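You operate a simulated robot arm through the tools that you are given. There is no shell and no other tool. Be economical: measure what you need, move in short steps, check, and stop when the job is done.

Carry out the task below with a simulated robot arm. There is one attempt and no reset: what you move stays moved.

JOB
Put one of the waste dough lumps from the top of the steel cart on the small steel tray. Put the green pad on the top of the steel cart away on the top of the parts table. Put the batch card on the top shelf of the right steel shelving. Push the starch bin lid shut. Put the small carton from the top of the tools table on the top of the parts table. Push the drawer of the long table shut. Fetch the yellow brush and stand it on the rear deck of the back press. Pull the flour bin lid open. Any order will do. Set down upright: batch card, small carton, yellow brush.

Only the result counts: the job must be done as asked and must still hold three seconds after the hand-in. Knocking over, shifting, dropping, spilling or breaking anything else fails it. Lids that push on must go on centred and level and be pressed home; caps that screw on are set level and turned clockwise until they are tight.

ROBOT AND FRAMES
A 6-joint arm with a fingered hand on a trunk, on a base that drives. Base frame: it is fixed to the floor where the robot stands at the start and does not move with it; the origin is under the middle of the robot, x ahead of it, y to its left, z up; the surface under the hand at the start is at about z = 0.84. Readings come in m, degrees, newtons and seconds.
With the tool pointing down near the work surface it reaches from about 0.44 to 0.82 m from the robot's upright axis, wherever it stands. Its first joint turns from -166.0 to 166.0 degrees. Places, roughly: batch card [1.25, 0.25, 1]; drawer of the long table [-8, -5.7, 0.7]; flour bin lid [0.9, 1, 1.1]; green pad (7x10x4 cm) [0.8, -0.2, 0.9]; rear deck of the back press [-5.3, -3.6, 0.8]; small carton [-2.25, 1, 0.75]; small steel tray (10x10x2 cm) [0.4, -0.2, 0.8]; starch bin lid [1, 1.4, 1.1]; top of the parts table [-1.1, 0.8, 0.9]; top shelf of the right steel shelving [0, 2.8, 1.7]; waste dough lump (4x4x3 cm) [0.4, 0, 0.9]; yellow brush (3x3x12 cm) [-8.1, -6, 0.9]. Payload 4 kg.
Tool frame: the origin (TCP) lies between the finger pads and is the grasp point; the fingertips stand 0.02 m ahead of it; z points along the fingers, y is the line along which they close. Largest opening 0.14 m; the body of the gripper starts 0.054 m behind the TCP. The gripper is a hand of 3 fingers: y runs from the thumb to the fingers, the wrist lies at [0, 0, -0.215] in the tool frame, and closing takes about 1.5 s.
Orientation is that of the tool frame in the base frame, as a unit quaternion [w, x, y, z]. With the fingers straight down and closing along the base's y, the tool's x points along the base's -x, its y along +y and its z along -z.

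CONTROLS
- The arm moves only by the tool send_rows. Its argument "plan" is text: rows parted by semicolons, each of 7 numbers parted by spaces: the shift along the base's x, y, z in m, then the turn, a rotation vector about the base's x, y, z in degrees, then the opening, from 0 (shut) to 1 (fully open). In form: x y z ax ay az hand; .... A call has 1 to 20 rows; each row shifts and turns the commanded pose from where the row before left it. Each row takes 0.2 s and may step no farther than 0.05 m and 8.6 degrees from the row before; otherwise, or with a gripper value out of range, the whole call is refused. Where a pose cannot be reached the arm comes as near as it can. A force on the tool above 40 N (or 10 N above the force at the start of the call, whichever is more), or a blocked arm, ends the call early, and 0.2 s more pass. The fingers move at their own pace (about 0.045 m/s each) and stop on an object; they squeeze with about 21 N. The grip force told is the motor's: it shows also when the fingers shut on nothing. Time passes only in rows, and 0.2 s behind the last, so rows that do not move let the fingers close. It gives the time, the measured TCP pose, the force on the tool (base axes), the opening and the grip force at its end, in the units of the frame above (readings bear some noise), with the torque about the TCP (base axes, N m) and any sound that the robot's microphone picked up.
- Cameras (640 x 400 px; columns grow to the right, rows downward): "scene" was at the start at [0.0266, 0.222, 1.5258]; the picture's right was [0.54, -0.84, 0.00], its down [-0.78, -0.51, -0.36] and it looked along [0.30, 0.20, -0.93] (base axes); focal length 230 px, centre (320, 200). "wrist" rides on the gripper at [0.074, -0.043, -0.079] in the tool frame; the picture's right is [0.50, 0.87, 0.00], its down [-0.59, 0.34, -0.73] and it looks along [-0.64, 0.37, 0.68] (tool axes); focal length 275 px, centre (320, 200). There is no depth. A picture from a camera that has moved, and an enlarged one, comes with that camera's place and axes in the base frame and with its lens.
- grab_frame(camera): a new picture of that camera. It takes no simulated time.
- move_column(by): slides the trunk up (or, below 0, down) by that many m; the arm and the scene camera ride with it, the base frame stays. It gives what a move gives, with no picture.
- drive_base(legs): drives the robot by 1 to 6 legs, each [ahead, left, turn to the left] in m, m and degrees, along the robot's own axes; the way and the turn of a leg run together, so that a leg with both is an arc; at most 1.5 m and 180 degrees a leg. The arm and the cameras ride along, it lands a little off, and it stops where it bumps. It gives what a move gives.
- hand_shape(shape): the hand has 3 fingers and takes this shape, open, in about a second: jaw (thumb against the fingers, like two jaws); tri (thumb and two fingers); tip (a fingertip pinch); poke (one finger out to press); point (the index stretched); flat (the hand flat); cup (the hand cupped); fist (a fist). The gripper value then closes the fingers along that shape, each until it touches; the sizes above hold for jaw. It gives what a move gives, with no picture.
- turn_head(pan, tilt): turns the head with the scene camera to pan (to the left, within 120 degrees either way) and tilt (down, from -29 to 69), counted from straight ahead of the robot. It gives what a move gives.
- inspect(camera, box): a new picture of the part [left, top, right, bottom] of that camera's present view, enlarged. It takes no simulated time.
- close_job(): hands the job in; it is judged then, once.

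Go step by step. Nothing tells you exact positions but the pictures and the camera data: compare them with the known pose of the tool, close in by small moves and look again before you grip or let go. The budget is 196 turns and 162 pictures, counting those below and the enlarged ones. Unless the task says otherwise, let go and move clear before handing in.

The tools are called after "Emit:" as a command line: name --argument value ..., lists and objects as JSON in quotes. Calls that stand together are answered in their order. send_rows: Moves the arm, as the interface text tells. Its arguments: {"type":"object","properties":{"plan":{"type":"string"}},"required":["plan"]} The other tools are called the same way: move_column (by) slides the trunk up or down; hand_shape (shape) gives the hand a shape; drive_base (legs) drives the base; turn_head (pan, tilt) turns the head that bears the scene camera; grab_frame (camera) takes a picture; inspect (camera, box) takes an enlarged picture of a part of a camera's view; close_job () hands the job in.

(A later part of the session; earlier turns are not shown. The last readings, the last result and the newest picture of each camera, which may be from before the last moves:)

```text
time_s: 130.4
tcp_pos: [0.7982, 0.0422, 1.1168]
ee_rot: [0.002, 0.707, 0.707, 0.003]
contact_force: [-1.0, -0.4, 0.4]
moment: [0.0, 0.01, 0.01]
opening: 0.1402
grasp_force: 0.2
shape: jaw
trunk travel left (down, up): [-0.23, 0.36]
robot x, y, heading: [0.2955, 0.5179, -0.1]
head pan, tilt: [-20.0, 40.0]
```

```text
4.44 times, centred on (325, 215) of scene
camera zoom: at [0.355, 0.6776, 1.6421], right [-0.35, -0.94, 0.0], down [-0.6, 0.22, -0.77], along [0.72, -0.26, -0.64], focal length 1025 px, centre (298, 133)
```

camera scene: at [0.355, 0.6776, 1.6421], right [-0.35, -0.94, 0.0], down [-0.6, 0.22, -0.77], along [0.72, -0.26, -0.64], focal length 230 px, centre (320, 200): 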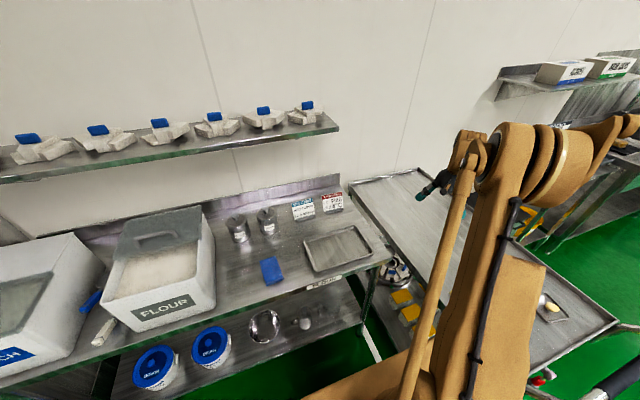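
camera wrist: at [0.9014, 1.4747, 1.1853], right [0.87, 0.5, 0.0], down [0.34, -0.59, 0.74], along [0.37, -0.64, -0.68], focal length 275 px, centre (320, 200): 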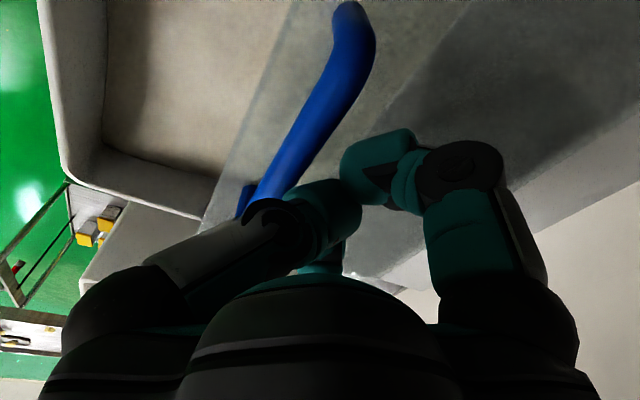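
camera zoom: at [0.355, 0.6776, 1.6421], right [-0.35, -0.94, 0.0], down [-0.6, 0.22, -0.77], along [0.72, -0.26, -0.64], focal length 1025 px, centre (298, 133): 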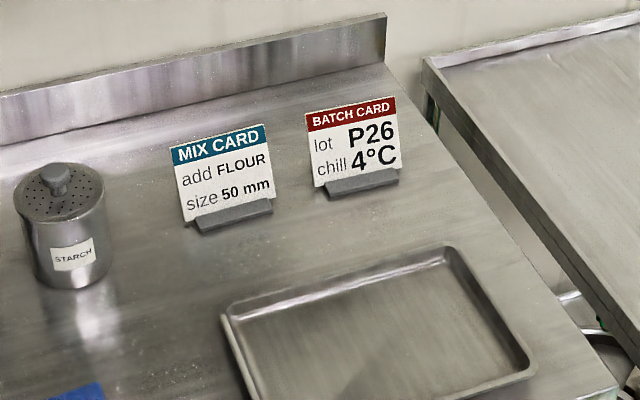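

Card base is at (1.12, 0.33), bench z≈0.855, card about 9 cm wide with its top near z 0.98. I'll drive 8 cm closer, lower the hand in front of the card and slide in under the wall shelf with fingers passing either side.

Emit:
drive_base --legs '[[0.08, 0, 0]]'

Emit:
send_rows --plan "0.015 0.045 0 0 0 0 1;0.015 0.045 0 0 0 0 1;0.015 0.045 0 0 0 0 1;0.015 0.045 0 0 0 0 1;0.015 0.045 0 0 0 0 1;0.015 0.045 0 0 0 0 1;0.01 0.018 -0.04 0 0 0 1;0 0 -0.04 0 0 0 1;0 0 -0.04 0 0 0 1;0 0 -0.04 0 0 0 1;0 0 0 0 0 0 1"

Emit:
grab_frame --camera "wrist"

Emit:
inspect --camera "scene" --box '[260, 100, 460, 240]'

```text
time_s: 131.5
tcp_pos: [0.8804, 0.0412, 1.1147]
ee_rot: [0.003, 0.707, 0.707, 0.003]
contact_force: [-0.1, 0.7, 0.3]
moment: [0.02, 0.06, 0.02]
opening: 0.1398
grasp_force: 0.0
shape: jaw
trunk travel left (down, up): [-0.23, 0.36]
robot x, y, heading: [0.376, 0.5167, -0.0]
head pan, tilt: [-20.0, 40.0]
```

```text
time_s: 133.9
tcp_pos: [0.9784, 0.3307, 0.956]
ee_rot: [0.003, 0.707, 0.707, 0.003]
contact_force: [-0.3, 0.5, -0.1]
moment: [0.0, 0.03, 0.0]
opening: 0.1401
grasp_force: 0.1
shape: jaw
trunk travel left (down, up): [-0.23, 0.36]
robot x, y, heading: [0.3709, 0.5126, -0.3]
head pan, tilt: [-20.0, 40.0]
```

```text
89 pictures are left
camera wrist: at [0.9351, 0.4039, 1.0343], right [0.87, 0.5, 0.01], down [0.33, -0.59, 0.74], along [0.37, -0.64, -0.68], focal length 275 px, centre (320, 200)
```

wrist: 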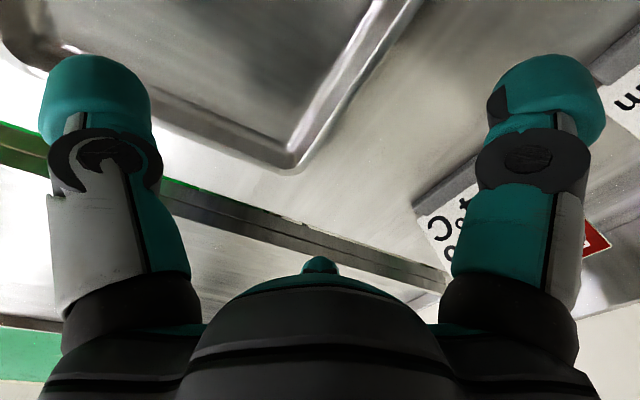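

```text
2.86 times, centred on (360, 170) of scene
camera zoom: at [0.4359, 0.6776, 1.642], right [-0.35, -0.94, 0.0], down [-0.6, 0.22, -0.77], along [0.72, -0.26, -0.64], focal length 659 px, centre (206, 286)
```

zoom: 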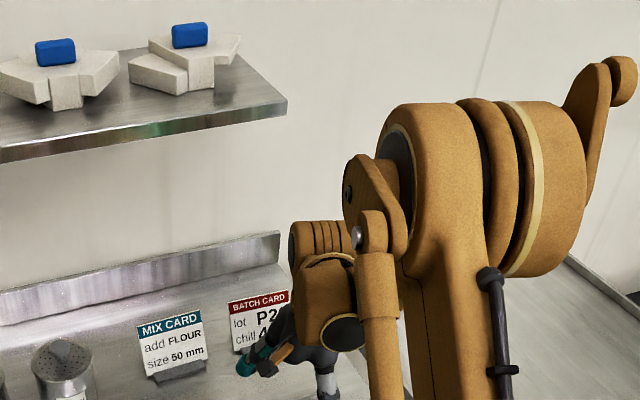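

Alignment in y looks right (card edges 0.285–0.375, hand at 0.33). Sliding in slowly.

Emit:
send_rows --plan "0.02 0 -0.008 0 0 0 1;0.02 0 0 0 0 0 1;0.02 0 0 0 0 0 1;0.02 0 0 0 0 0 1;0 0 0 0 0 0 1"

Emit:
grab_frame --camera "wrist"

Emit:
inspect --camera "scene" --box '[260, 130, 390, 220]'

```text
time_s: 135.1
tcp_pos: [1.0585, 0.3304, 0.9465]
ee_rot: [0.004, 0.707, 0.707, 0.003]
contact_force: [-0.5, -0.3, -0.3]
moment: [-0.01, -0.03, 0.01]
opening: 0.1401
grasp_force: 0.0
shape: jaw
trunk travel left (down, up): [-0.23, 0.36]
robot x, y, heading: [0.3744, 0.5148, -0.2]
head pan, tilt: [-20.0, 40.0]
```

```text
87 pictures are left
camera wrist: at [1.0154, 0.4042, 1.0264], right [0.87, 0.5, 0.01], down [0.33, -0.59, 0.74], along [0.37, -0.64, -0.68], focal length 275 px, centre (320, 200)
```

wrist: 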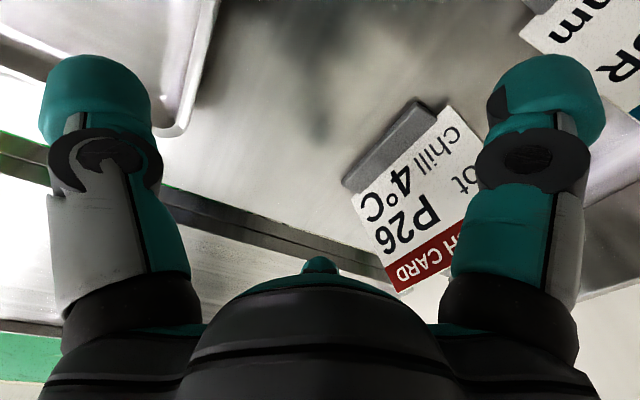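

```text
4.44 times, centred on (325, 175) of scene
camera zoom: at [0.4361, 0.6775, 1.642], right [-0.35, -0.94, 0.0], down [-0.6, 0.22, -0.77], along [0.72, -0.26, -0.64], focal length 1025 px, centre (298, 311)
```

zoom: 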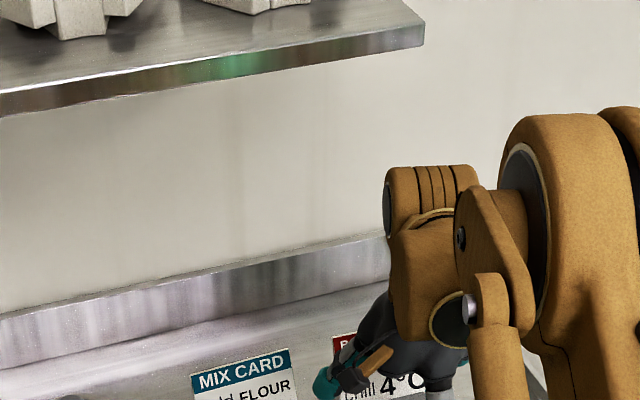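

The card actually leans back about 24° (base x≈1.117, top x≈1.15, z≈0.95). I tilt the hand 12° to match better, centre on y=0.323, and move around the card.

Emit:
send_rows --plan "0.015 -0.007 0 0 6 0 1;0.015 0 0 0 6 0 1;0.02 0 0 0 0 0 1;0.02 0 0 0 0 0 1;0.006 0 -0.012 0 0 0 1;0 0 -0.01 0 0 0 1;0 0 -0.009 0 0 0 1;0 0 0 0 0 0 1"

Emit:
grab_frame --camera "wrist"

Emit:
inspect --camera "scene" --box '[260, 130, 390, 220]'

```text
time_s: 136.9
tcp_pos: [1.1112, 0.3298, 0.9263]
ee_rot: [-0.071, 0.704, 0.703, -0.069]
contact_force: [-0.9, -1.3, -0.4]
moment: [-0.05, -0.07, -0.05]
opening: 0.14
grasp_force: 0.1
shape: jaw
out of reach, approached as far as the arm can: row 4, 5, 6, 7
trunk travel left (down, up): [-0.23, 0.36]
robot x, y, heading: [0.3789, 0.5139, -0.4]
head pan, tilt: [-20.0, 40.0]
```

```text
85 pictures are left
camera wrist: at [1.0843, 0.4027, 1.0117], right [0.85, 0.5, -0.17], down [0.48, -0.59, 0.65], along [0.23, -0.64, -0.74], focal length 275 px, centre (320, 200)
```

wrist: 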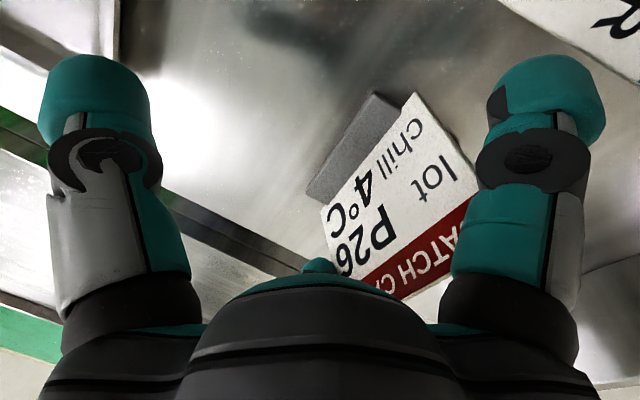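

```text
4.44 times, centred on (325, 175) of scene
camera zoom: at [0.4362, 0.6774, 1.642], right [-0.35, -0.94, 0.0], down [-0.6, 0.22, -0.77], along [0.72, -0.26, -0.64], focal length 1025 px, centre (298, 311)
```

zoom: 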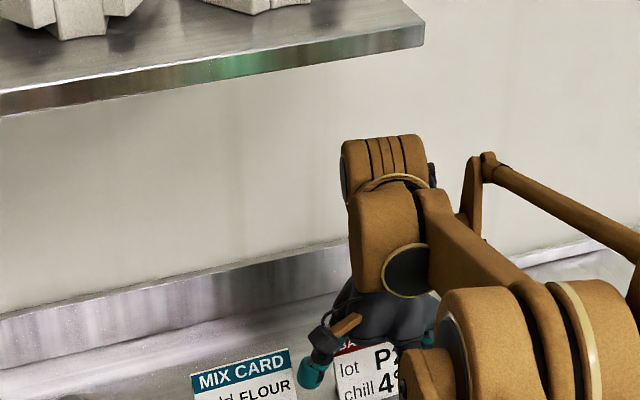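

I'm at the reach limit with the trunk at this height. I back out, raise the hand relative to the trunk and lower the trunk 15 cm, then return.

Emit:
send_rows --plan "-0.02 0 0.015 0 0 0 1;-0.03 0 0.005 0 0 0 1;-0.04 0 0 0 0 0 1;-0.04 0 0 0 0 0 1;0 0 0.045 0 0 0 1;0 0 0.045 0 0 0 1;0 0 0.045 0 0 0 1;0 0 0 0 0 0 1"

Emit:
move_column --by -0.135

Emit:
drive_base --legs '[[0.02, 0, 0]]'

```text
time_s: 138.7
tcp_pos: [0.9805, 0.3291, 1.0811]
ee_rot: [-0.071, 0.703, 0.704, -0.071]
contact_force: [0.7, 0.2, -0.2]
moment: [0.01, 0.01, 0.02]
opening: 0.14
grasp_force: 0.0
shape: jaw
trunk travel left (down, up): [-0.23, 0.36]
robot x, y, heading: [0.379, 0.5134, -0.1]
head pan, tilt: [-20.0, 40.0]
```

```text
time_s: 140.3
tcp_pos: [0.9802, 0.3301, 0.9477]
ee_rot: [-0.072, 0.704, 0.703, -0.071]
contact_force: [0.9, 0.6, -0.2]
moment: [0.01, 0.01, 0.01]
opening: 0.1399
grasp_force: 0.1
shape: jaw
trunk travel left (down, up): [-0.095, 0.495]
robot x, y, heading: [0.375, 0.5155, -0.3]
head pan, tilt: [-20.0, 40.0]
```

```text
time_s: 141.1
tcp_pos: [1.0008, 0.33, 0.9465]
ee_rot: [-0.071, 0.703, 0.704, -0.071]
contact_force: [-0.1, -0.3, -0.3]
moment: [-0.03, 0.02, -0.03]
opening: 0.1399
grasp_force: 0.1
shape: jaw
trunk travel left (down, up): [-0.095, 0.495]
robot x, y, heading: [0.3912, 0.5175, -0.0]
head pan, tilt: [-20.0, 40.0]
```

Emit:
send_rows --plan "0.025 -0.007 0 0 0 0 1;0.025 0 0 0 0 0 1;0.025 0 0 0 0 0 1;0.025 0 0 0 0 0 1;0.02 0 0 0 0 0 1;0.014 0 -0.01 0 0 0 1;0 0 -0.01 0 0 0 1;0 0 -0.01 0 0 0 1;0 0 0 0 0 0 1"

Emit:
grab_frame --camera "wrist"

```text
time_s: 143.1
tcp_pos: [1.1351, 0.3228, 0.9166]
ee_rot: [-0.071, 0.703, 0.704, -0.071]
contact_force: [0.4, -0.8, -0.2]
moment: [-0.01, -0.03, -0.02]
opening: 0.1401
grasp_force: 0.1
shape: jaw
trunk travel left (down, up): [-0.095, 0.495]
robot x, y, heading: [0.3961, 0.5178, -0.1]
head pan, tilt: [-20.0, 40.0]
```

```text
83 pictures are left
camera wrist: at [1.1081, 0.3966, 1.0026], right [0.85, 0.5, -0.17], down [0.48, -0.59, 0.65], along [0.22, -0.64, -0.74], focal length 275 px, centre (320, 200)
```

wrist: 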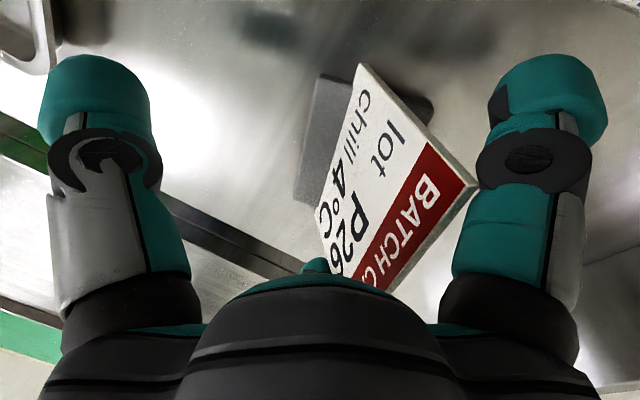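

Emit:
inspect --camera "scene" --box '[260, 140, 390, 230]'

```text
4.44 times, centred on (325, 185) of scene
camera zoom: at [0.4568, 0.6774, 1.5069], right [-0.35, -0.94, 0.0], down [-0.6, 0.22, -0.77], along [0.72, -0.26, -0.64], focal length 1025 px, centre (298, 267)
```

zoom: 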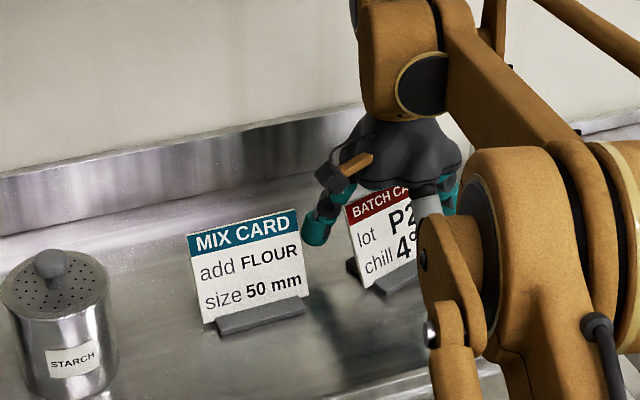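

The card stands undisturbed, leaning. I shift 1 cm further in and close.

Emit:
send_rows --plan "0.01 0 0 0 0 0 1;0 0 0 0 0 0 0.5;0 0 0 0 0 0 0.5;0 0 0 0 0 0 0.5;0 0 0 0 0 0 0.3;0 0 0 0 0 0 0.3"

Emit:
grab_frame --camera "wrist"

```text
time_s: 144.5
tcp_pos: [1.1447, 0.3228, 0.9169]
ee_rot: [-0.071, 0.703, 0.704, -0.071]
contact_force: [-0.3, -0.4, -0.7]
moment: [0.01, 0.01, -0.03]
opening: 0.0423
grasp_force: 0.1
shape: jaw
trunk travel left (down, up): [-0.095, 0.495]
robot x, y, heading: [0.3962, 0.5151, -0.2]
head pan, tilt: [-20.0, 40.0]
```

```text
81 pictures are left
camera wrist: at [1.1184, 0.3967, 1.0029], right [0.85, 0.5, -0.17], down [0.48, -0.59, 0.65], along [0.22, -0.64, -0.74], focal length 275 px, centre (320, 200)
```

wrist: 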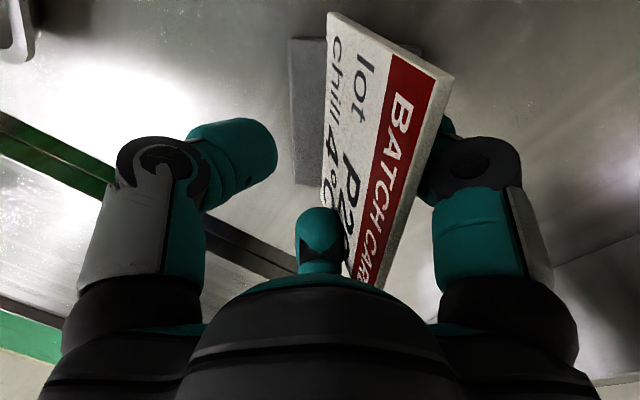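

The lower finger seems to be in front of the card, so the card would be twisted. I reopen and look again.

Emit:
send_rows --plan "0 0 0 0 0 0 1;0 0 0 0 0 0 1;0 0 0 0 0 0 1;0 0 0 0 0 0 1;0 0 0 0 0 0 1;0 0 0 0 0 0 1"

Emit:
grab_frame --camera "wrist"

Emit:
inspect --camera "scene" --box '[260, 140, 390, 230]'

```text
time_s: 145.9
tcp_pos: [1.1449, 0.3228, 0.9176]
ee_rot: [-0.071, 0.704, 0.704, -0.071]
contact_force: [1.0, -0.1, -0.3]
moment: [-0.01, -0.01, 0.0]
opening: 0.1397
grasp_force: 0.1
shape: jaw
trunk travel left (down, up): [-0.095, 0.495]
robot x, y, heading: [0.3958, 0.5174, -0.3]
head pan, tilt: [-20.0, 40.0]
```

```text
80 pictures are left
camera wrist: at [1.1183, 0.3964, 1.0029], right [0.85, 0.5, -0.17], down [0.48, -0.59, 0.65], along [0.22, -0.64, -0.74], focal length 275 px, centre (320, 200)
```

wrist: 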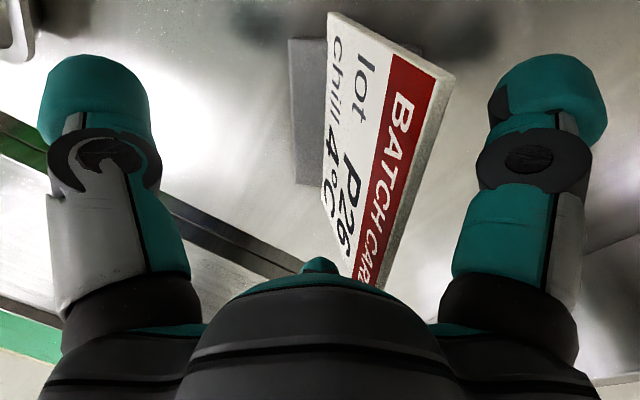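

```text
4.44 times, centred on (325, 185) of scene
camera zoom: at [0.4568, 0.6774, 1.507], right [-0.35, -0.94, 0.0], down [-0.6, 0.22, -0.77], along [0.72, -0.26, -0.64], focal length 1025 px, centre (298, 267)
```

zoom: 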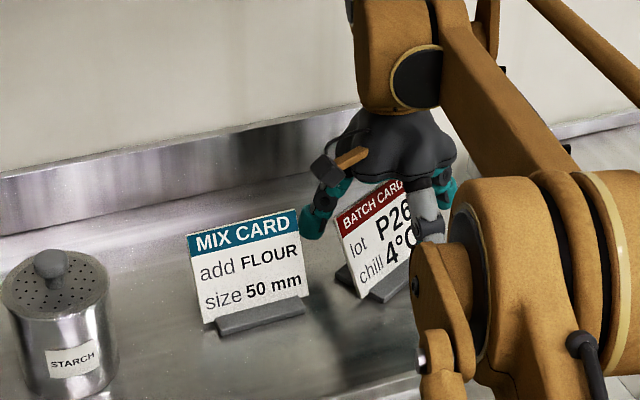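

The card got yawed about 28° but still stands. I turn the hand +28° to match and shift so all fingers are on the proper sides.

Emit:
send_rows --plan "0.004 0.005 0 0 0 7 1;0.004 0.005 0 0 0 7 1;0.005 0.005 0 0 0 7 1;0.005 0.005 0 0 0 7 1;0 0 0 0 0 0 1"

Emit:
grab_frame --camera "wrist"

```text
time_s: 147.1
tcp_pos: [1.1632, 0.3432, 0.917]
ee_rot: [-0.052, 0.512, 0.853, -0.086]
contact_force: [0.7, 0.2, 0.0]
moment: [-0.02, -0.03, -0.05]
opening: 0.14
grasp_force: 0.0
shape: jaw
trunk travel left (down, up): [-0.095, 0.495]
robot x, y, heading: [0.3995, 0.5168, -0.4]
head pan, tilt: [-20.0, 40.0]
```

```text
78 pictures are left
camera wrist: at [1.1046, 0.3952, 1.003], right [0.51, 0.84, -0.17], down [0.7, -0.29, 0.65], along [0.5, -0.46, -0.74], focal length 275 px, centre (320, 200)
```

wrist: 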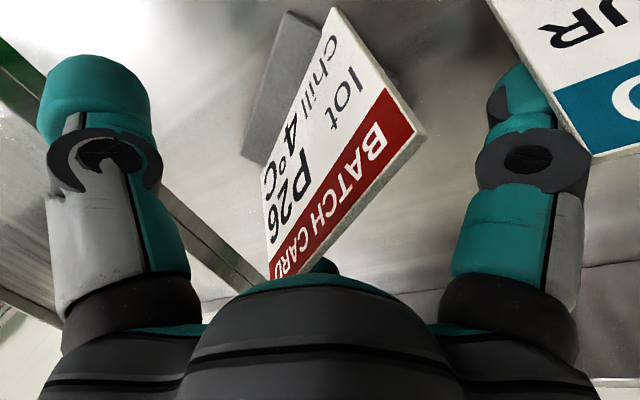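

The hand now parallels the card. Closing on it.

Emit:
send_rows --plan "0 0 0 0 0 0 0.7;-0.002 0.004 0 0 0 0 0.6;-0.002 0.004 0 0 0 0 0.5;0 0 0 0 0 0 0.4;0 0 0 0 0 0 0.3;0 0 0 0 0 0 0.3"

Emit:
grab_frame --camera "wrist"

```text
time_s: 148.5
tcp_pos: [1.159, 0.3515, 0.9175]
ee_rot: [-0.051, 0.512, 0.853, -0.086]
contact_force: [1.0, 0.1, 0.0]
moment: [-0.02, 0.01, 0.01]
opening: 0.0423
grasp_force: 0.0
shape: jaw
trunk travel left (down, up): [-0.095, 0.495]
robot x, y, heading: [0.398, 0.5176, -0.3]
head pan, tilt: [-20.0, 40.0]
```

```text
77 pictures are left
camera wrist: at [1.1007, 0.4033, 1.0029], right [0.51, 0.84, -0.17], down [0.7, -0.29, 0.65], along [0.5, -0.46, -0.74], focal length 275 px, centre (320, 200)
```

wrist: 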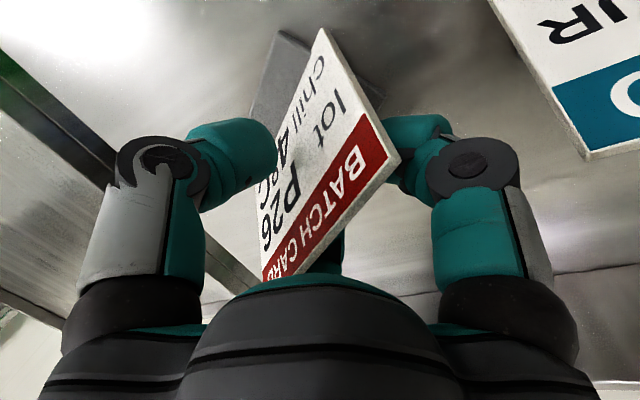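

Now thumb in front, both fingers behind. Closing fully.

Emit:
send_rows --plan "0 0 0 0 0 0 0;0 0 0 0 0 0 0;0 0 0 0 0 0 0;0 0 0 0 0 0 0;0 0 0 0 0 0 0;0 0 0 0 0 0 0"

Emit:
grab_frame --camera "wrist"

```text
time_s: 149.9
tcp_pos: [1.1574, 0.3508, 0.9179]
ee_rot: [-0.051, 0.512, 0.853, -0.086]
contact_force: [-2.4, -2.3, 8.3]
moment: [-0.2, 0.61, 0.06]
opening: 0.0009
grasp_force: 20.9
shape: jaw
trunk travel left (down, up): [-0.095, 0.495]
robot x, y, heading: [0.3962, 0.5158, -0.1]
head pan, tilt: [-20.0, 40.0]
```

```text
76 pictures are left
camera wrist: at [1.0998, 0.403, 1.0037], right [0.52, 0.84, -0.17], down [0.7, -0.29, 0.65], along [0.5, -0.46, -0.74], focal length 275 px, centre (320, 200)
```

wrist: 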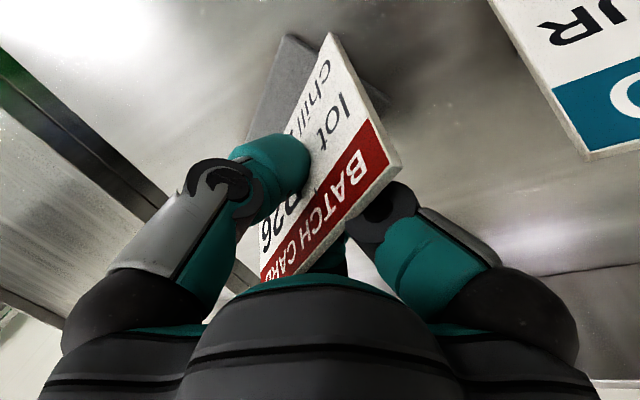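

Gripped. Small lift, then withdraw away from under the shelf.

Emit:
send_rows --plan "0 0 0.015 0 0 0 0;0 0 0.02 0 0 0 0;-0.02 0 0.005 0 0 0 0;-0.04 0 0 0 0 0 0;-0.04 0 0 0 0 0 0;-0.04 0 0 0 0 0 0;-0.04 0 0.02 0 0 0 0;0 0 0.04 0 0 0 0;0 0 0.04 0 0 0 0;0 0 0 0 0 0 0"

Emit:
grab_frame --camera "wrist"

Emit:
inspect --camera "scene" --box '[260, 100, 460, 260]'

```text
time_s: 152.1
tcp_pos: [0.979, 0.3511, 1.0569]
ee_rot: [-0.051, 0.513, 0.853, -0.087]
contact_force: [0.5, -0.1, -1.6]
moment: [0.02, -0.01, 0.02]
opening: 0.0
grasp_force: 20.8
shape: jaw
trunk travel left (down, up): [-0.095, 0.495]
robot x, y, heading: [0.3977, 0.5166, -0.2]
head pan, tilt: [-20.0, 40.0]
```

```text
75 pictures are left
camera wrist: at [0.9214, 0.4033, 1.143], right [0.51, 0.84, -0.17], down [0.7, -0.29, 0.65], along [0.5, -0.46, -0.74], focal length 275 px, centre (320, 200)
```

wrist: 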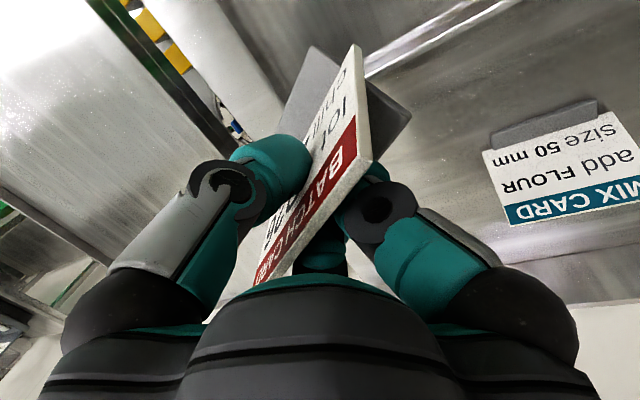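

```text
2.50 times, centred on (360, 180) of scene
camera zoom: at [0.4568, 0.6774, 1.5069], right [-0.35, -0.94, 0.0], down [-0.6, 0.22, -0.77], along [0.72, -0.26, -0.64], focal length 576 px, centre (220, 250)
```

zoom: 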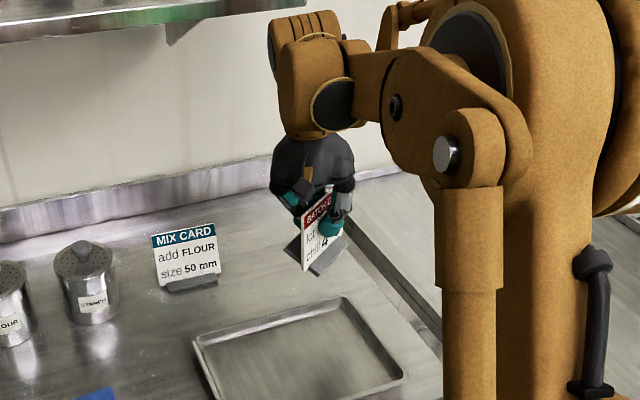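

Card is held. Raising the trunk and driving to the steel shelving.

Emit:
move_column --by 0.44

Emit:
drive_base --legs '[[-0.25, 0.0, 0], [0, 0.4, 0], [0, 0, 90], [0.4, 0, 0]]'

Emit:
turn_head --pan 0 --tilt 5

Emit:
grab_frame --camera "scene"

```text
refused: 0.44 is not a number from -0.4 to 0.4
```

```text
time_s: 161.9
tcp_pos: [0.3186, 1.9008, 1.0554]
ee_rot: [0.023, -0.24, 0.966, -0.098]
contact_force: [0.4, 0.1, -1.6]
moment: [-0.01, 0.01, 0.01]
opening: 0.0
grasp_force: 20.6
shape: jaw
trunk travel left (down, up): [-0.095, 0.495]
robot x, y, heading: [0.1558, 1.3141, 89.7]
head pan, tilt: [-20.0, 40.0]
```

```text
time_s: 163.0
tcp_pos: [0.3184, 1.8985, 1.0564]
ee_rot: [0.024, -0.239, 0.966, -0.097]
contact_force: [0.1, -0.3, -1.6]
moment: [0.0, 0.01, 0.0]
opening: 0.0002
grasp_force: 21.1
shape: jaw
trunk travel left (down, up): [-0.095, 0.495]
robot x, y, heading: [0.1487, 1.3189, 89.7]
head pan, tilt: [0.0, 5.0]
```

```text
73 pictures are left
camera scene: at [-0.0378, 1.3919, 1.5626], right [1.0, -0.01, 0.0], down [0.0, -0.09, -1.0], along [0.01, 1.0, -0.09], focal length 230 px, centre (320, 200)
```

scene: 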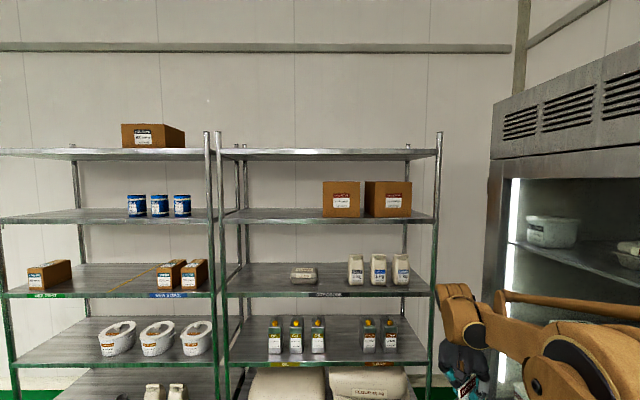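

The top shelf of the right unit: front y≈2.68, z≈1.72, x -0.6..0.62, empty. Raising trunk and arm, then looking at the card's attitude.

Emit:
move_column --by 0.4

Emit:
move_column --by 0.09

Emit:
send_rows --plan "0 0 0.045 0 0 0 0;0 0 0.045 0 0 0 0;0 0 0.045 0 0 0 0;0 0 0.045 0 0 0 0;0 0 0.045 0 0 0 0;0 0 0.045 0 0 0 0;0 0 0.045 0 0 0 0;0 0 0.03 0 0 0 0;0 0 0 0 0 0 0"

Emit:
turn_head --pan -30 --tilt 5

Emit:
grab_frame --camera "scene"

```text
time_s: 166.8
tcp_pos: [0.3189, 1.9005, 1.4563]
ee_rot: [0.023, -0.239, 0.966, -0.097]
contact_force: [-0.3, -0.4, -1.2]
moment: [0.01, 0.04, 0.02]
opening: 0.0002
grasp_force: 21.1
shape: jaw
trunk travel left (down, up): [-0.495, 0.095]
robot x, y, heading: [0.1492, 1.317, 89.3]
head pan, tilt: [0.0, 5.0]
```

```text
time_s: 168.0
tcp_pos: [0.3195, 1.8992, 1.5463]
ee_rot: [0.024, -0.238, 0.966, -0.097]
contact_force: [0.0, 0.4, -1.6]
moment: [0.0, 0.01, -0.02]
opening: 0.0
grasp_force: 20.9
shape: jaw
trunk travel left (down, up): [-0.585, 0.005]
robot x, y, heading: [0.154, 1.3166, 89.8]
head pan, tilt: [0.0, 5.0]
```

```text
time_s: 170.0
tcp_pos: [0.314, 1.8833, 1.8722]
ee_rot: [0.023, -0.239, 0.966, -0.097]
contact_force: [0.1, 0.5, -1.3]
moment: [0.0, 0.0, 0.02]
opening: 0.0003
grasp_force: 20.9
shape: jaw
out of reach, approached as far as the arm can: row 7, 8
trunk travel left (down, up): [-0.585, 0.005]
robot x, y, heading: [0.1515, 1.3193, 89.7]
head pan, tilt: [0.0, 5.0]
```

```text
time_s: 171.0
tcp_pos: [0.3138, 1.883, 1.8735]
ee_rot: [0.024, -0.239, 0.966, -0.097]
contact_force: [0.5, -0.5, -1.8]
moment: [0.03, -0.01, 0.04]
opening: 0.0
grasp_force: 20.9
shape: jaw
trunk travel left (down, up): [-0.585, 0.005]
robot x, y, heading: [0.1518, 1.3158, 89.5]
head pan, tilt: [-30.0, 5.0]
```

```text
72 pictures are left
camera scene: at [0.0078, 1.3789, 2.0527], right [0.86, -0.51, 0.0], down [-0.04, -0.08, -1.0], along [0.5, 0.86, -0.09], focal length 230 px, centre (320, 200)
```

scene: 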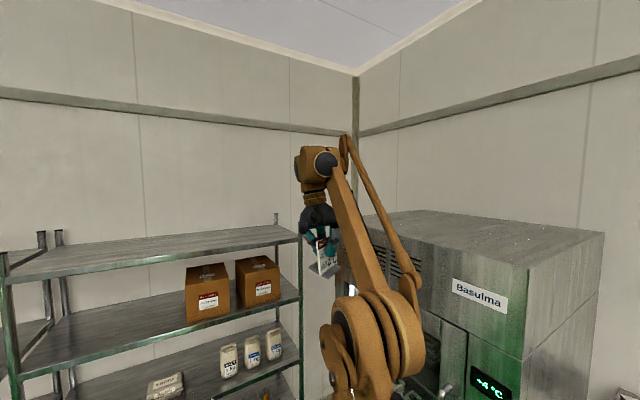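

Emit:
inspect --camera "scene" --box '[280, 190, 370, 290]'

Emit:
grab_frame --camera "wrist"

```text
4.00 times, centred on (325, 240) of scene
camera zoom: at [0.0078, 1.3789, 2.0527], right [0.86, -0.51, 0.0], down [-0.04, -0.08, -1.0], along [0.5, 0.86, -0.09], focal length 922 px, centre (300, 40)
```

zoom: 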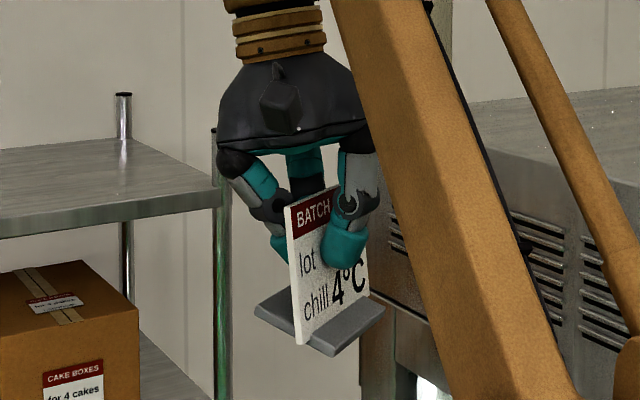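

```text
70 pictures are left
camera wrist: at [0.2605, 1.8244, 1.9588], right [-0.84, 0.52, -0.17], down [0.3, 0.7, 0.65], along [0.46, 0.5, -0.74], focal length 275 px, centre (320, 200)
```

wrist: 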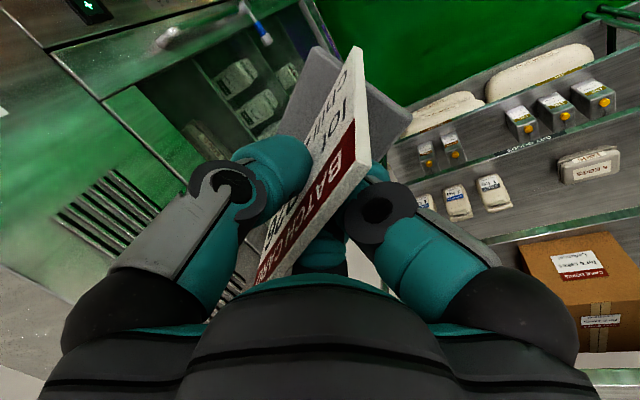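

The card's base is held nose-down by roughly 16–20°. I'll drive to the shelf first, then tilt to level it.

Emit:
drive_base --legs '[[0.78, 0, 0]]'

Emit:
send_rows --plan "0 0 -0.01 -7 -3.85 0 0;0 0 -0.01 -7 -3.85 0 0;0 0 0 0 0 0 0"

Emit:
turn_head --pan -22 --tilt 18

Emit:
grab_frame --camera "scene"

Emit:
inspect --camera "scene" --box '[270, 130, 390, 250]'

```text
time_s: 175.2
tcp_pos: [0.328, 2.6588, 1.8732]
ee_rot: [0.024, -0.235, 0.967, -0.097]
contact_force: [0.4, -0.4, -2.0]
moment: [0.01, 0.03, 0.0]
opening: 0.0
grasp_force: 20.8
shape: jaw
trunk travel left (down, up): [-0.585, 0.005]
robot x, y, heading: [0.1603, 2.0955, 89.2]
head pan, tilt: [-30.0, 5.0]
```

```text
time_s: 175.7
tcp_pos: [0.3274, 2.6603, 1.8538]
ee_rot: [0.052, -0.228, 0.955, -0.184]
contact_force: [-0.8, 10.1, -8.6]
moment: [-0.62, -0.6, -0.72]
opening: 0.0
grasp_force: 21.2
shape: jaw
out of reach, approached as far as the arm can: row 1
trunk travel left (down, up): [-0.585, 0.005]
robot x, y, heading: [0.1593, 2.0903, 89.1]
head pan, tilt: [-30.0, 5.0]
stopped in row 2: the force on the tool passed its limit at 113 N (the readings are from after the stop); the commanded pose is now the measured one
```

```text
time_s: 176.5
tcp_pos: [0.3283, 2.6564, 1.8545]
ee_rot: [0.051, -0.227, 0.955, -0.184]
contact_force: [-1.0, 18.6, -17.9]
moment: [-0.98, -1.34, -1.39]
opening: 0.0
grasp_force: 20.6
shape: jaw
trunk travel left (down, up): [-0.585, 0.005]
robot x, y, heading: [0.1622, 2.0986, 89.2]
head pan, tilt: [-22.0, 18.0]
```

```text
69 pictures are left
camera scene: at [0.0068, 2.1643, 2.0318], right [0.92, -0.39, 0.0], down [-0.12, -0.28, -0.95], along [0.37, 0.88, -0.31], focal length 230 px, centre (320, 200)
```

scene: 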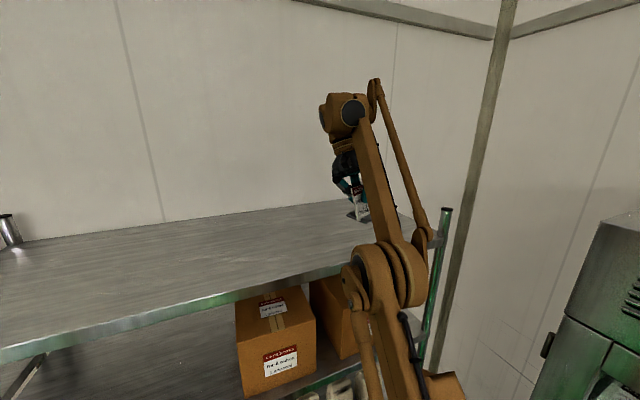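

```text
3.33 times, centred on (330, 190) of scene
camera zoom: at [0.0068, 2.1643, 2.0318], right [0.92, -0.39, 0.0], down [-0.12, -0.28, -0.95], along [0.37, 0.88, -0.31], focal length 768 px, centre (287, 233)
```

zoom: 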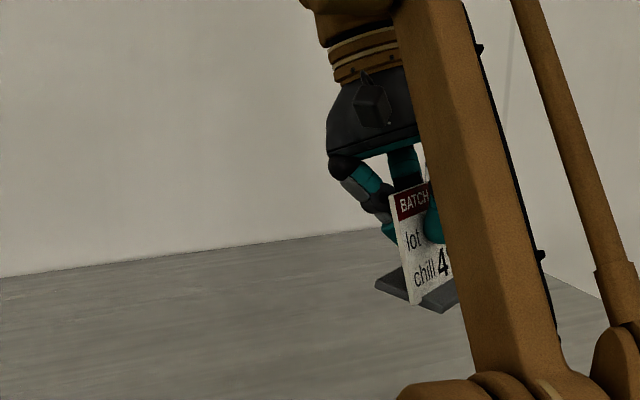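

Something pressed on the tool while tilting (likely the hand against the forearm). I undo the tilt, back off a little and check the force.

Emit:
send_rows --plan "0 0 0.005 6 3.3 0 0;0 0 0.005 5 2.75 0 0;0 0 0 0 0 0 0"

Emit:
drive_base --legs '[[-0.12, 0, 0]]'

Emit:
send_rows --plan "-0.02 0.03 -0.01 0 0 0 0;-0.02 0.03 -0.01 0 0 0 0;-0.02 0.03 -0.01 0 0 0 0;-0.02 0.03 0 0 0 0 0;0 0.03 0 0 0 0 0;0 0.03 0 0 0 0 0;0 0 0 0 0 0 0"

Emit:
grab_frame --camera "scene"

Emit:
grab_frame --camera "wrist"

```text
time_s: 177.3
tcp_pos: [0.3267, 2.6589, 1.8654]
ee_rot: [0.022, -0.231, 0.969, -0.08]
contact_force: [-0.1, 0.6, 0.0]
moment: [0.02, -0.01, 0.03]
opening: 0.0
grasp_force: 21.3
shape: jaw
trunk travel left (down, up): [-0.585, 0.005]
robot x, y, heading: [0.1629, 2.0931, 88.9]
head pan, tilt: [-22.0, 18.0]
```

```text
time_s: 178.5
tcp_pos: [0.326, 2.5387, 1.8649]
ee_rot: [0.023, -0.231, 0.969, -0.08]
contact_force: [0.5, -0.5, -2.2]
moment: [-0.04, 0.0, 0.03]
opening: 0.0
grasp_force: 21.5
shape: jaw
trunk travel left (down, up): [-0.585, 0.005]
robot x, y, heading: [0.158, 1.9744, 88.9]
head pan, tilt: [-22.0, 18.0]
```

```text
time_s: 180.1
tcp_pos: [0.2514, 2.6277, 1.7864]
ee_rot: [0.024, -0.23, 0.97, -0.08]
contact_force: [0.1, -1.0, 0.3]
moment: [0.07, 0.02, 0.01]
opening: 0.0001
grasp_force: 21.2
shape: jaw
out of reach, approached as far as the arm can: row 2, 3, 4, 5, 6
trunk travel left (down, up): [-0.585, 0.005]
robot x, y, heading: [0.1595, 1.9738, 89.1]
head pan, tilt: [-22.0, 18.0]
```

```text
67 pictures are left
camera scene: at [0.0047, 2.0447, 2.0317], right [0.92, -0.39, 0.0], down [-0.12, -0.28, -0.95], along [0.37, 0.88, -0.31], focal length 230 px, centre (320, 200)
```

scene: 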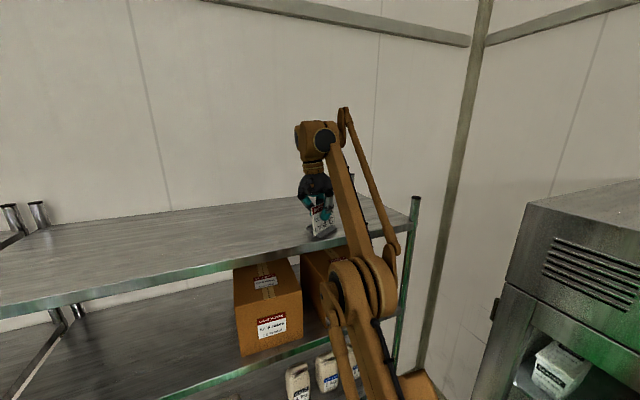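

```text
66 pictures are left
camera wrist: at [0.1973, 2.5678, 1.8709], right [-0.83, 0.54, -0.15], down [0.31, 0.67, 0.67], along [0.46, 0.51, -0.72], focal length 275 px, centre (320, 200)
```

wrist: 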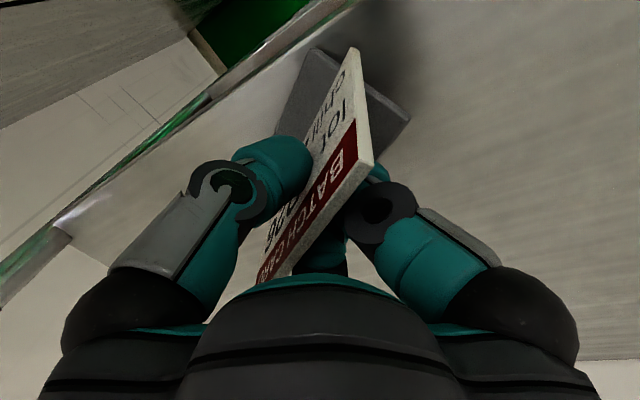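

Reach at this height is only about 0.66 m, so I pull the hand back in, then drive forward 0.17 m.

Emit:
send_rows --plan "0 -0.03 0 0 0 0 0;0 -0.03 0 0 0 0 0;0 -0.03 0 0 0 0 0;0 0 0 0 0 0 0"

Emit:
drive_base --legs '[[0.17, 0, 0]]'

Emit:
grab_frame --camera "scene"

```text
time_s: 181.1
tcp_pos: [0.2563, 2.5675, 1.7972]
ee_rot: [0.023, -0.231, 0.969, -0.081]
contact_force: [0.1, -0.5, -1.2]
moment: [-0.01, -0.01, 0.02]
opening: 0.0
grasp_force: 20.9
shape: jaw
out of reach, approached as far as the arm can: row 2, 3
trunk travel left (down, up): [-0.585, 0.005]
robot x, y, heading: [0.1572, 1.9757, 89.1]
head pan, tilt: [-22.0, 18.0]
```

```text
time_s: 182.6
tcp_pos: [0.2583, 2.737, 1.7975]
ee_rot: [0.022, -0.23, 0.97, -0.081]
contact_force: [0.5, 0.4, -0.8]
moment: [-0.04, 0.03, 0.01]
opening: 0.0001
grasp_force: 21.2
shape: jaw
trunk travel left (down, up): [-0.585, 0.005]
robot x, y, heading: [0.1666, 2.143, 88.9]
head pan, tilt: [-22.0, 18.0]
```

```text
65 pictures are left
camera scene: at [0.0073, 2.2163, 2.0316], right [0.92, -0.39, 0.0], down [-0.12, -0.28, -0.95], along [0.37, 0.88, -0.31], focal length 230 px, centre (320, 200)
```

scene: 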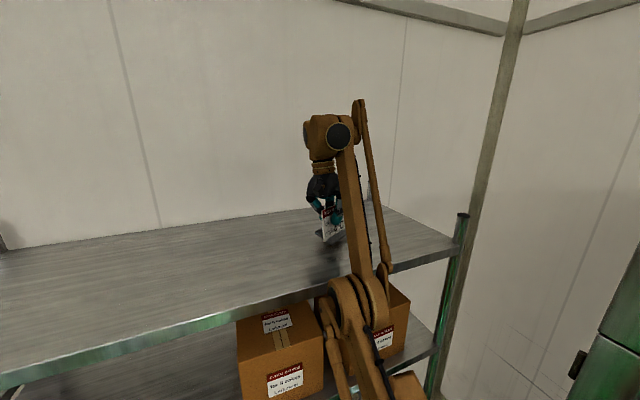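

The card is above the shelf. Going 5 cm deeper, then lowering with the trunk step by step.

Emit:
drive_base --legs '[[0.05, 0, 0]]'

Emit:
move_column --by -0.03

Emit:
inspect --camera "scene" --box '[270, 130, 390, 250]'

Emit:
grab_frame --camera "wrist"

```text
time_s: 183.4
tcp_pos: [0.2581, 2.7482, 1.8024]
ee_rot: [0.023, -0.23, 0.97, -0.077]
contact_force: [0.2, -1.5, -1.4]
moment: [0.02, 0.03, 0.01]
opening: 0.0
grasp_force: 20.7
shape: jaw
trunk travel left (down, up): [-0.585, 0.005]
robot x, y, heading: [0.1678, 2.1647, 89.0]
head pan, tilt: [-22.0, 18.0]
stopped in leg 1: the robot was blocked; the commanded pose is now the measured one
```

```text
time_s: 184.1
tcp_pos: [0.258, 2.7453, 1.7781]
ee_rot: [0.025, -0.231, 0.97, -0.077]
contact_force: [1.7, 5.8, 32.2]
moment: [-1.1, -0.35, 0.12]
opening: 0.0006
grasp_force: 20.7
shape: jaw
trunk travel left (down, up): [-0.557, 0.033]
robot x, y, heading: [0.1607, 2.1692, 89.0]
head pan, tilt: [-22.0, 18.0]
stopped: the force on the tool passed its limit at 65 N (the readings are from after the stop); the commanded pose is now the measured one
```

```text
3.33 times, centred on (330, 190) of scene
camera zoom: at [0.007, 2.2244, 2.0041], right [0.92, -0.39, 0.0], down [-0.12, -0.28, -0.95], along [0.37, 0.88, -0.3], focal length 768 px, centre (287, 233)
```

zoom: 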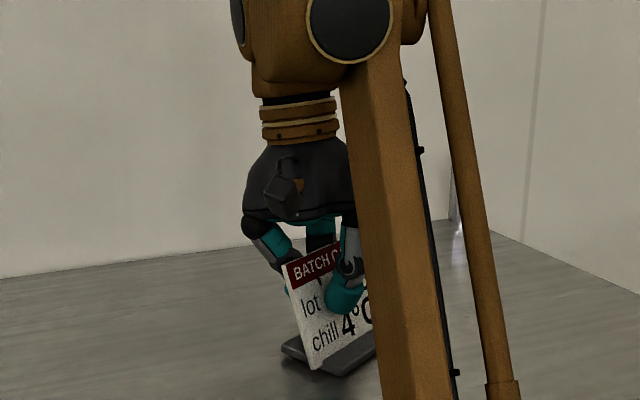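

```text
63 pictures are left
camera wrist: at [0.2046, 2.6855, 1.8612], right [-0.83, 0.54, -0.15], down [0.31, 0.67, 0.68], along [0.46, 0.52, -0.72], focal length 275 px, centre (320, 200)
```

wrist: 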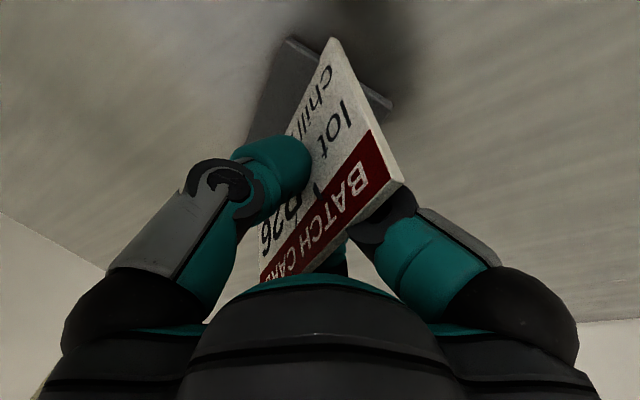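

The base block sits flat on the shelf now. Opening the hand.

Emit:
send_rows --plan "0 0 0.002 0 0 0 0.3;0 0 0 0 0 0 0.6;0 0 0 0 0 0 1;0 0 0 0 0 0 1;0 0 0 0 0 0 1;0 0 0 0 0 0 1"

Emit:
grab_frame --camera "wrist"

```text
time_s: 185.5
tcp_pos: [0.2589, 2.7476, 1.7791]
ee_rot: [0.024, -0.23, 0.97, -0.076]
contact_force: [-0.1, 0.4, 0.4]
moment: [0.02, 0.0, 0.01]
opening: 0.1208
grasp_force: 0.0
shape: jaw
trunk travel left (down, up): [-0.557, 0.033]
robot x, y, heading: [0.1636, 2.1674, 89.2]
head pan, tilt: [-22.0, 18.0]
```

```text
62 pictures are left
camera wrist: at [0.2047, 2.6874, 1.862], right [-0.83, 0.54, -0.14], down [0.31, 0.66, 0.68], along [0.46, 0.52, -0.72], focal length 275 px, centre (320, 200)
```

wrist: 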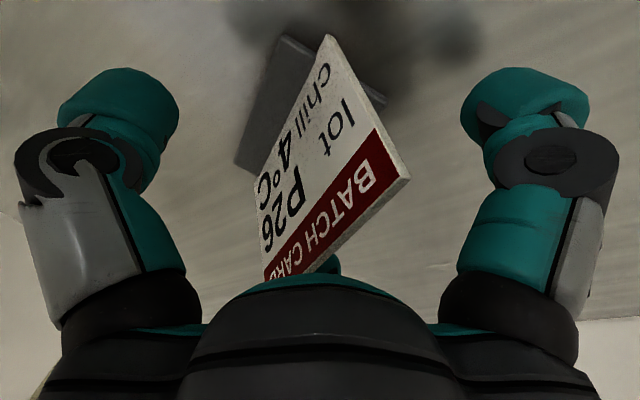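

Card stands on the shelf. Rising straight up with the trunk and arm, then checking.

Emit:
send_rows --plan "0 0 0.02 0 0 0 1;0 0 0.03 0 0 0 1;0 0 0.03 0 0 0 1;0 0 0.02 0 0 0 1;0 0 0 0 0 0 1"

Emit:
drive_base --legs '[[-0.3, 0, 0]]'

Emit:
grab_frame --camera "scene"

```text
time_s: 186.7
tcp_pos: [0.2584, 2.7508, 1.8447]
ee_rot: [0.024, -0.231, 0.969, -0.08]
contact_force: [-0.1, 0.4, -0.6]
moment: [0.01, -0.01, 0.02]
opening: 0.14
grasp_force: 0.1
shape: jaw
out of reach, approached as far as the arm can: row 3, 4
trunk travel left (down, up): [-0.557, 0.033]
robot x, y, heading: [0.1617, 2.168, 88.7]
head pan, tilt: [-22.0, 18.0]
```

```text
time_s: 188.7
tcp_pos: [0.2541, 2.4511, 1.8444]
ee_rot: [0.024, -0.231, 0.969, -0.081]
contact_force: [-0.1, 0.2, -0.5]
moment: [0.02, 0.0, -0.02]
opening: 0.14
grasp_force: 0.0
shape: jaw
trunk travel left (down, up): [-0.557, 0.033]
robot x, y, heading: [0.159, 1.8682, 89.0]
head pan, tilt: [-22.0, 18.0]
```

```text
61 pictures are left
camera scene: at [0.0027, 1.9399, 2.0037], right [0.92, -0.39, 0.0], down [-0.12, -0.28, -0.95], along [0.37, 0.88, -0.31], focal length 230 px, centre (320, 200)
```

scene: 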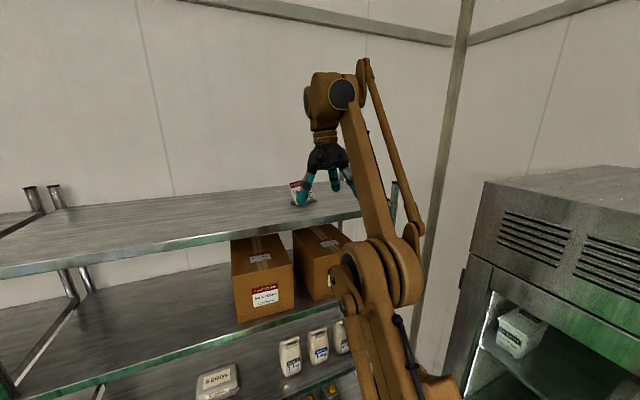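

Card placed. Now turning round and driving behind the tables towards the small carton.

Emit:
drive_base --legs '[[0, 0, 180], [0, -1.2, 0], [0, -1.2, 0]]'

Emit:
turn_head --pan 110 --tilt 5

Emit:
inspect --camera "scene" --box '[160, 100, 480, 300]'

Emit:
turn_head --pan 0 --tilt 55

Emit:
grab_frame --camera "scene"

```text
time_s: 207.7
tcp_pos: [-2.3242, 1.363, 1.8422]
ee_rot: [-0.081, 0.97, 0.229, -0.024]
contact_force: [-0.5, -1.2, -0.5]
moment: [0.0, -0.03, 0.02]
opening: 0.1401
grasp_force: 0.0
shape: jaw
trunk travel left (down, up): [-0.557, 0.033]
robot x, y, heading: [-2.2254, 1.948, -91.5]
head pan, tilt: [-22.0, 18.0]
```

```text
time_s: 209.9
tcp_pos: [-2.3235, 1.3647, 1.8432]
ee_rot: [-0.081, 0.97, 0.229, -0.024]
contact_force: [-0.2, 0.2, 0.6]
moment: [-0.03, 0.0, 0.0]
opening: 0.1398
grasp_force: 0.1
shape: jaw
trunk travel left (down, up): [-0.557, 0.033]
robot x, y, heading: [-2.2254, 1.9461, -91.2]
head pan, tilt: [110.0, 5.0]
```

```text
2.00 times, centred on (320, 200) of scene
camera zoom: at [-1.9487, 1.9931, 2.0249], right [0.32, -0.95, 0.0], down [-0.08, -0.03, -1.0], along [0.94, 0.32, -0.09], focal length 461 px, centre (320, 200)
```

zoom: 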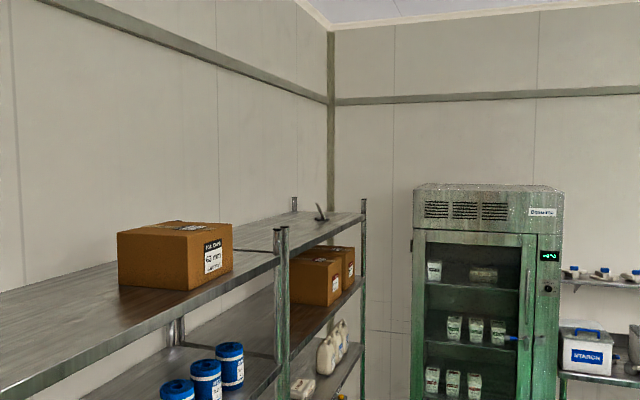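

```text
time_s: 211.7
tcp_pos: [-2.3235, 1.3645, 1.8424]
ee_rot: [-0.081, 0.97, 0.228, -0.023]
contact_force: [-0.2, 0.8, 1.2]
moment: [0.0, 0.01, -0.02]
opening: 0.1398
grasp_force: 0.1
shape: jaw
trunk travel left (down, up): [-0.557, 0.033]
robot x, y, heading: [-2.2254, 1.946, -91.4]
head pan, tilt: [0.0, 55.0]
```

```text
59 pictures are left
camera scene: at [-2.0371, 1.8915, 1.9484], right [-1.0, 0.02, 0.0], down [0.02, 0.82, -0.57], along [-0.01, -0.57, -0.82], focal length 230 px, centre (320, 200)
```

scene: 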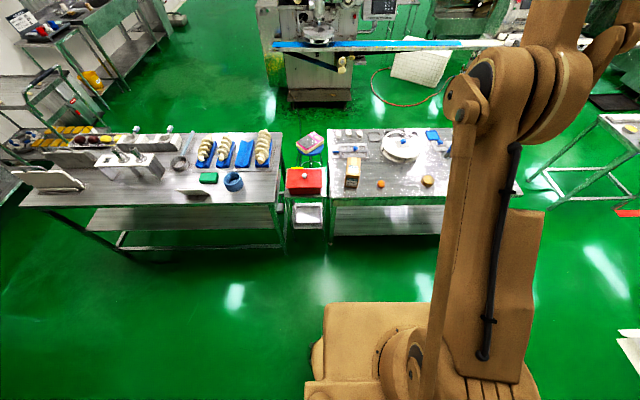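

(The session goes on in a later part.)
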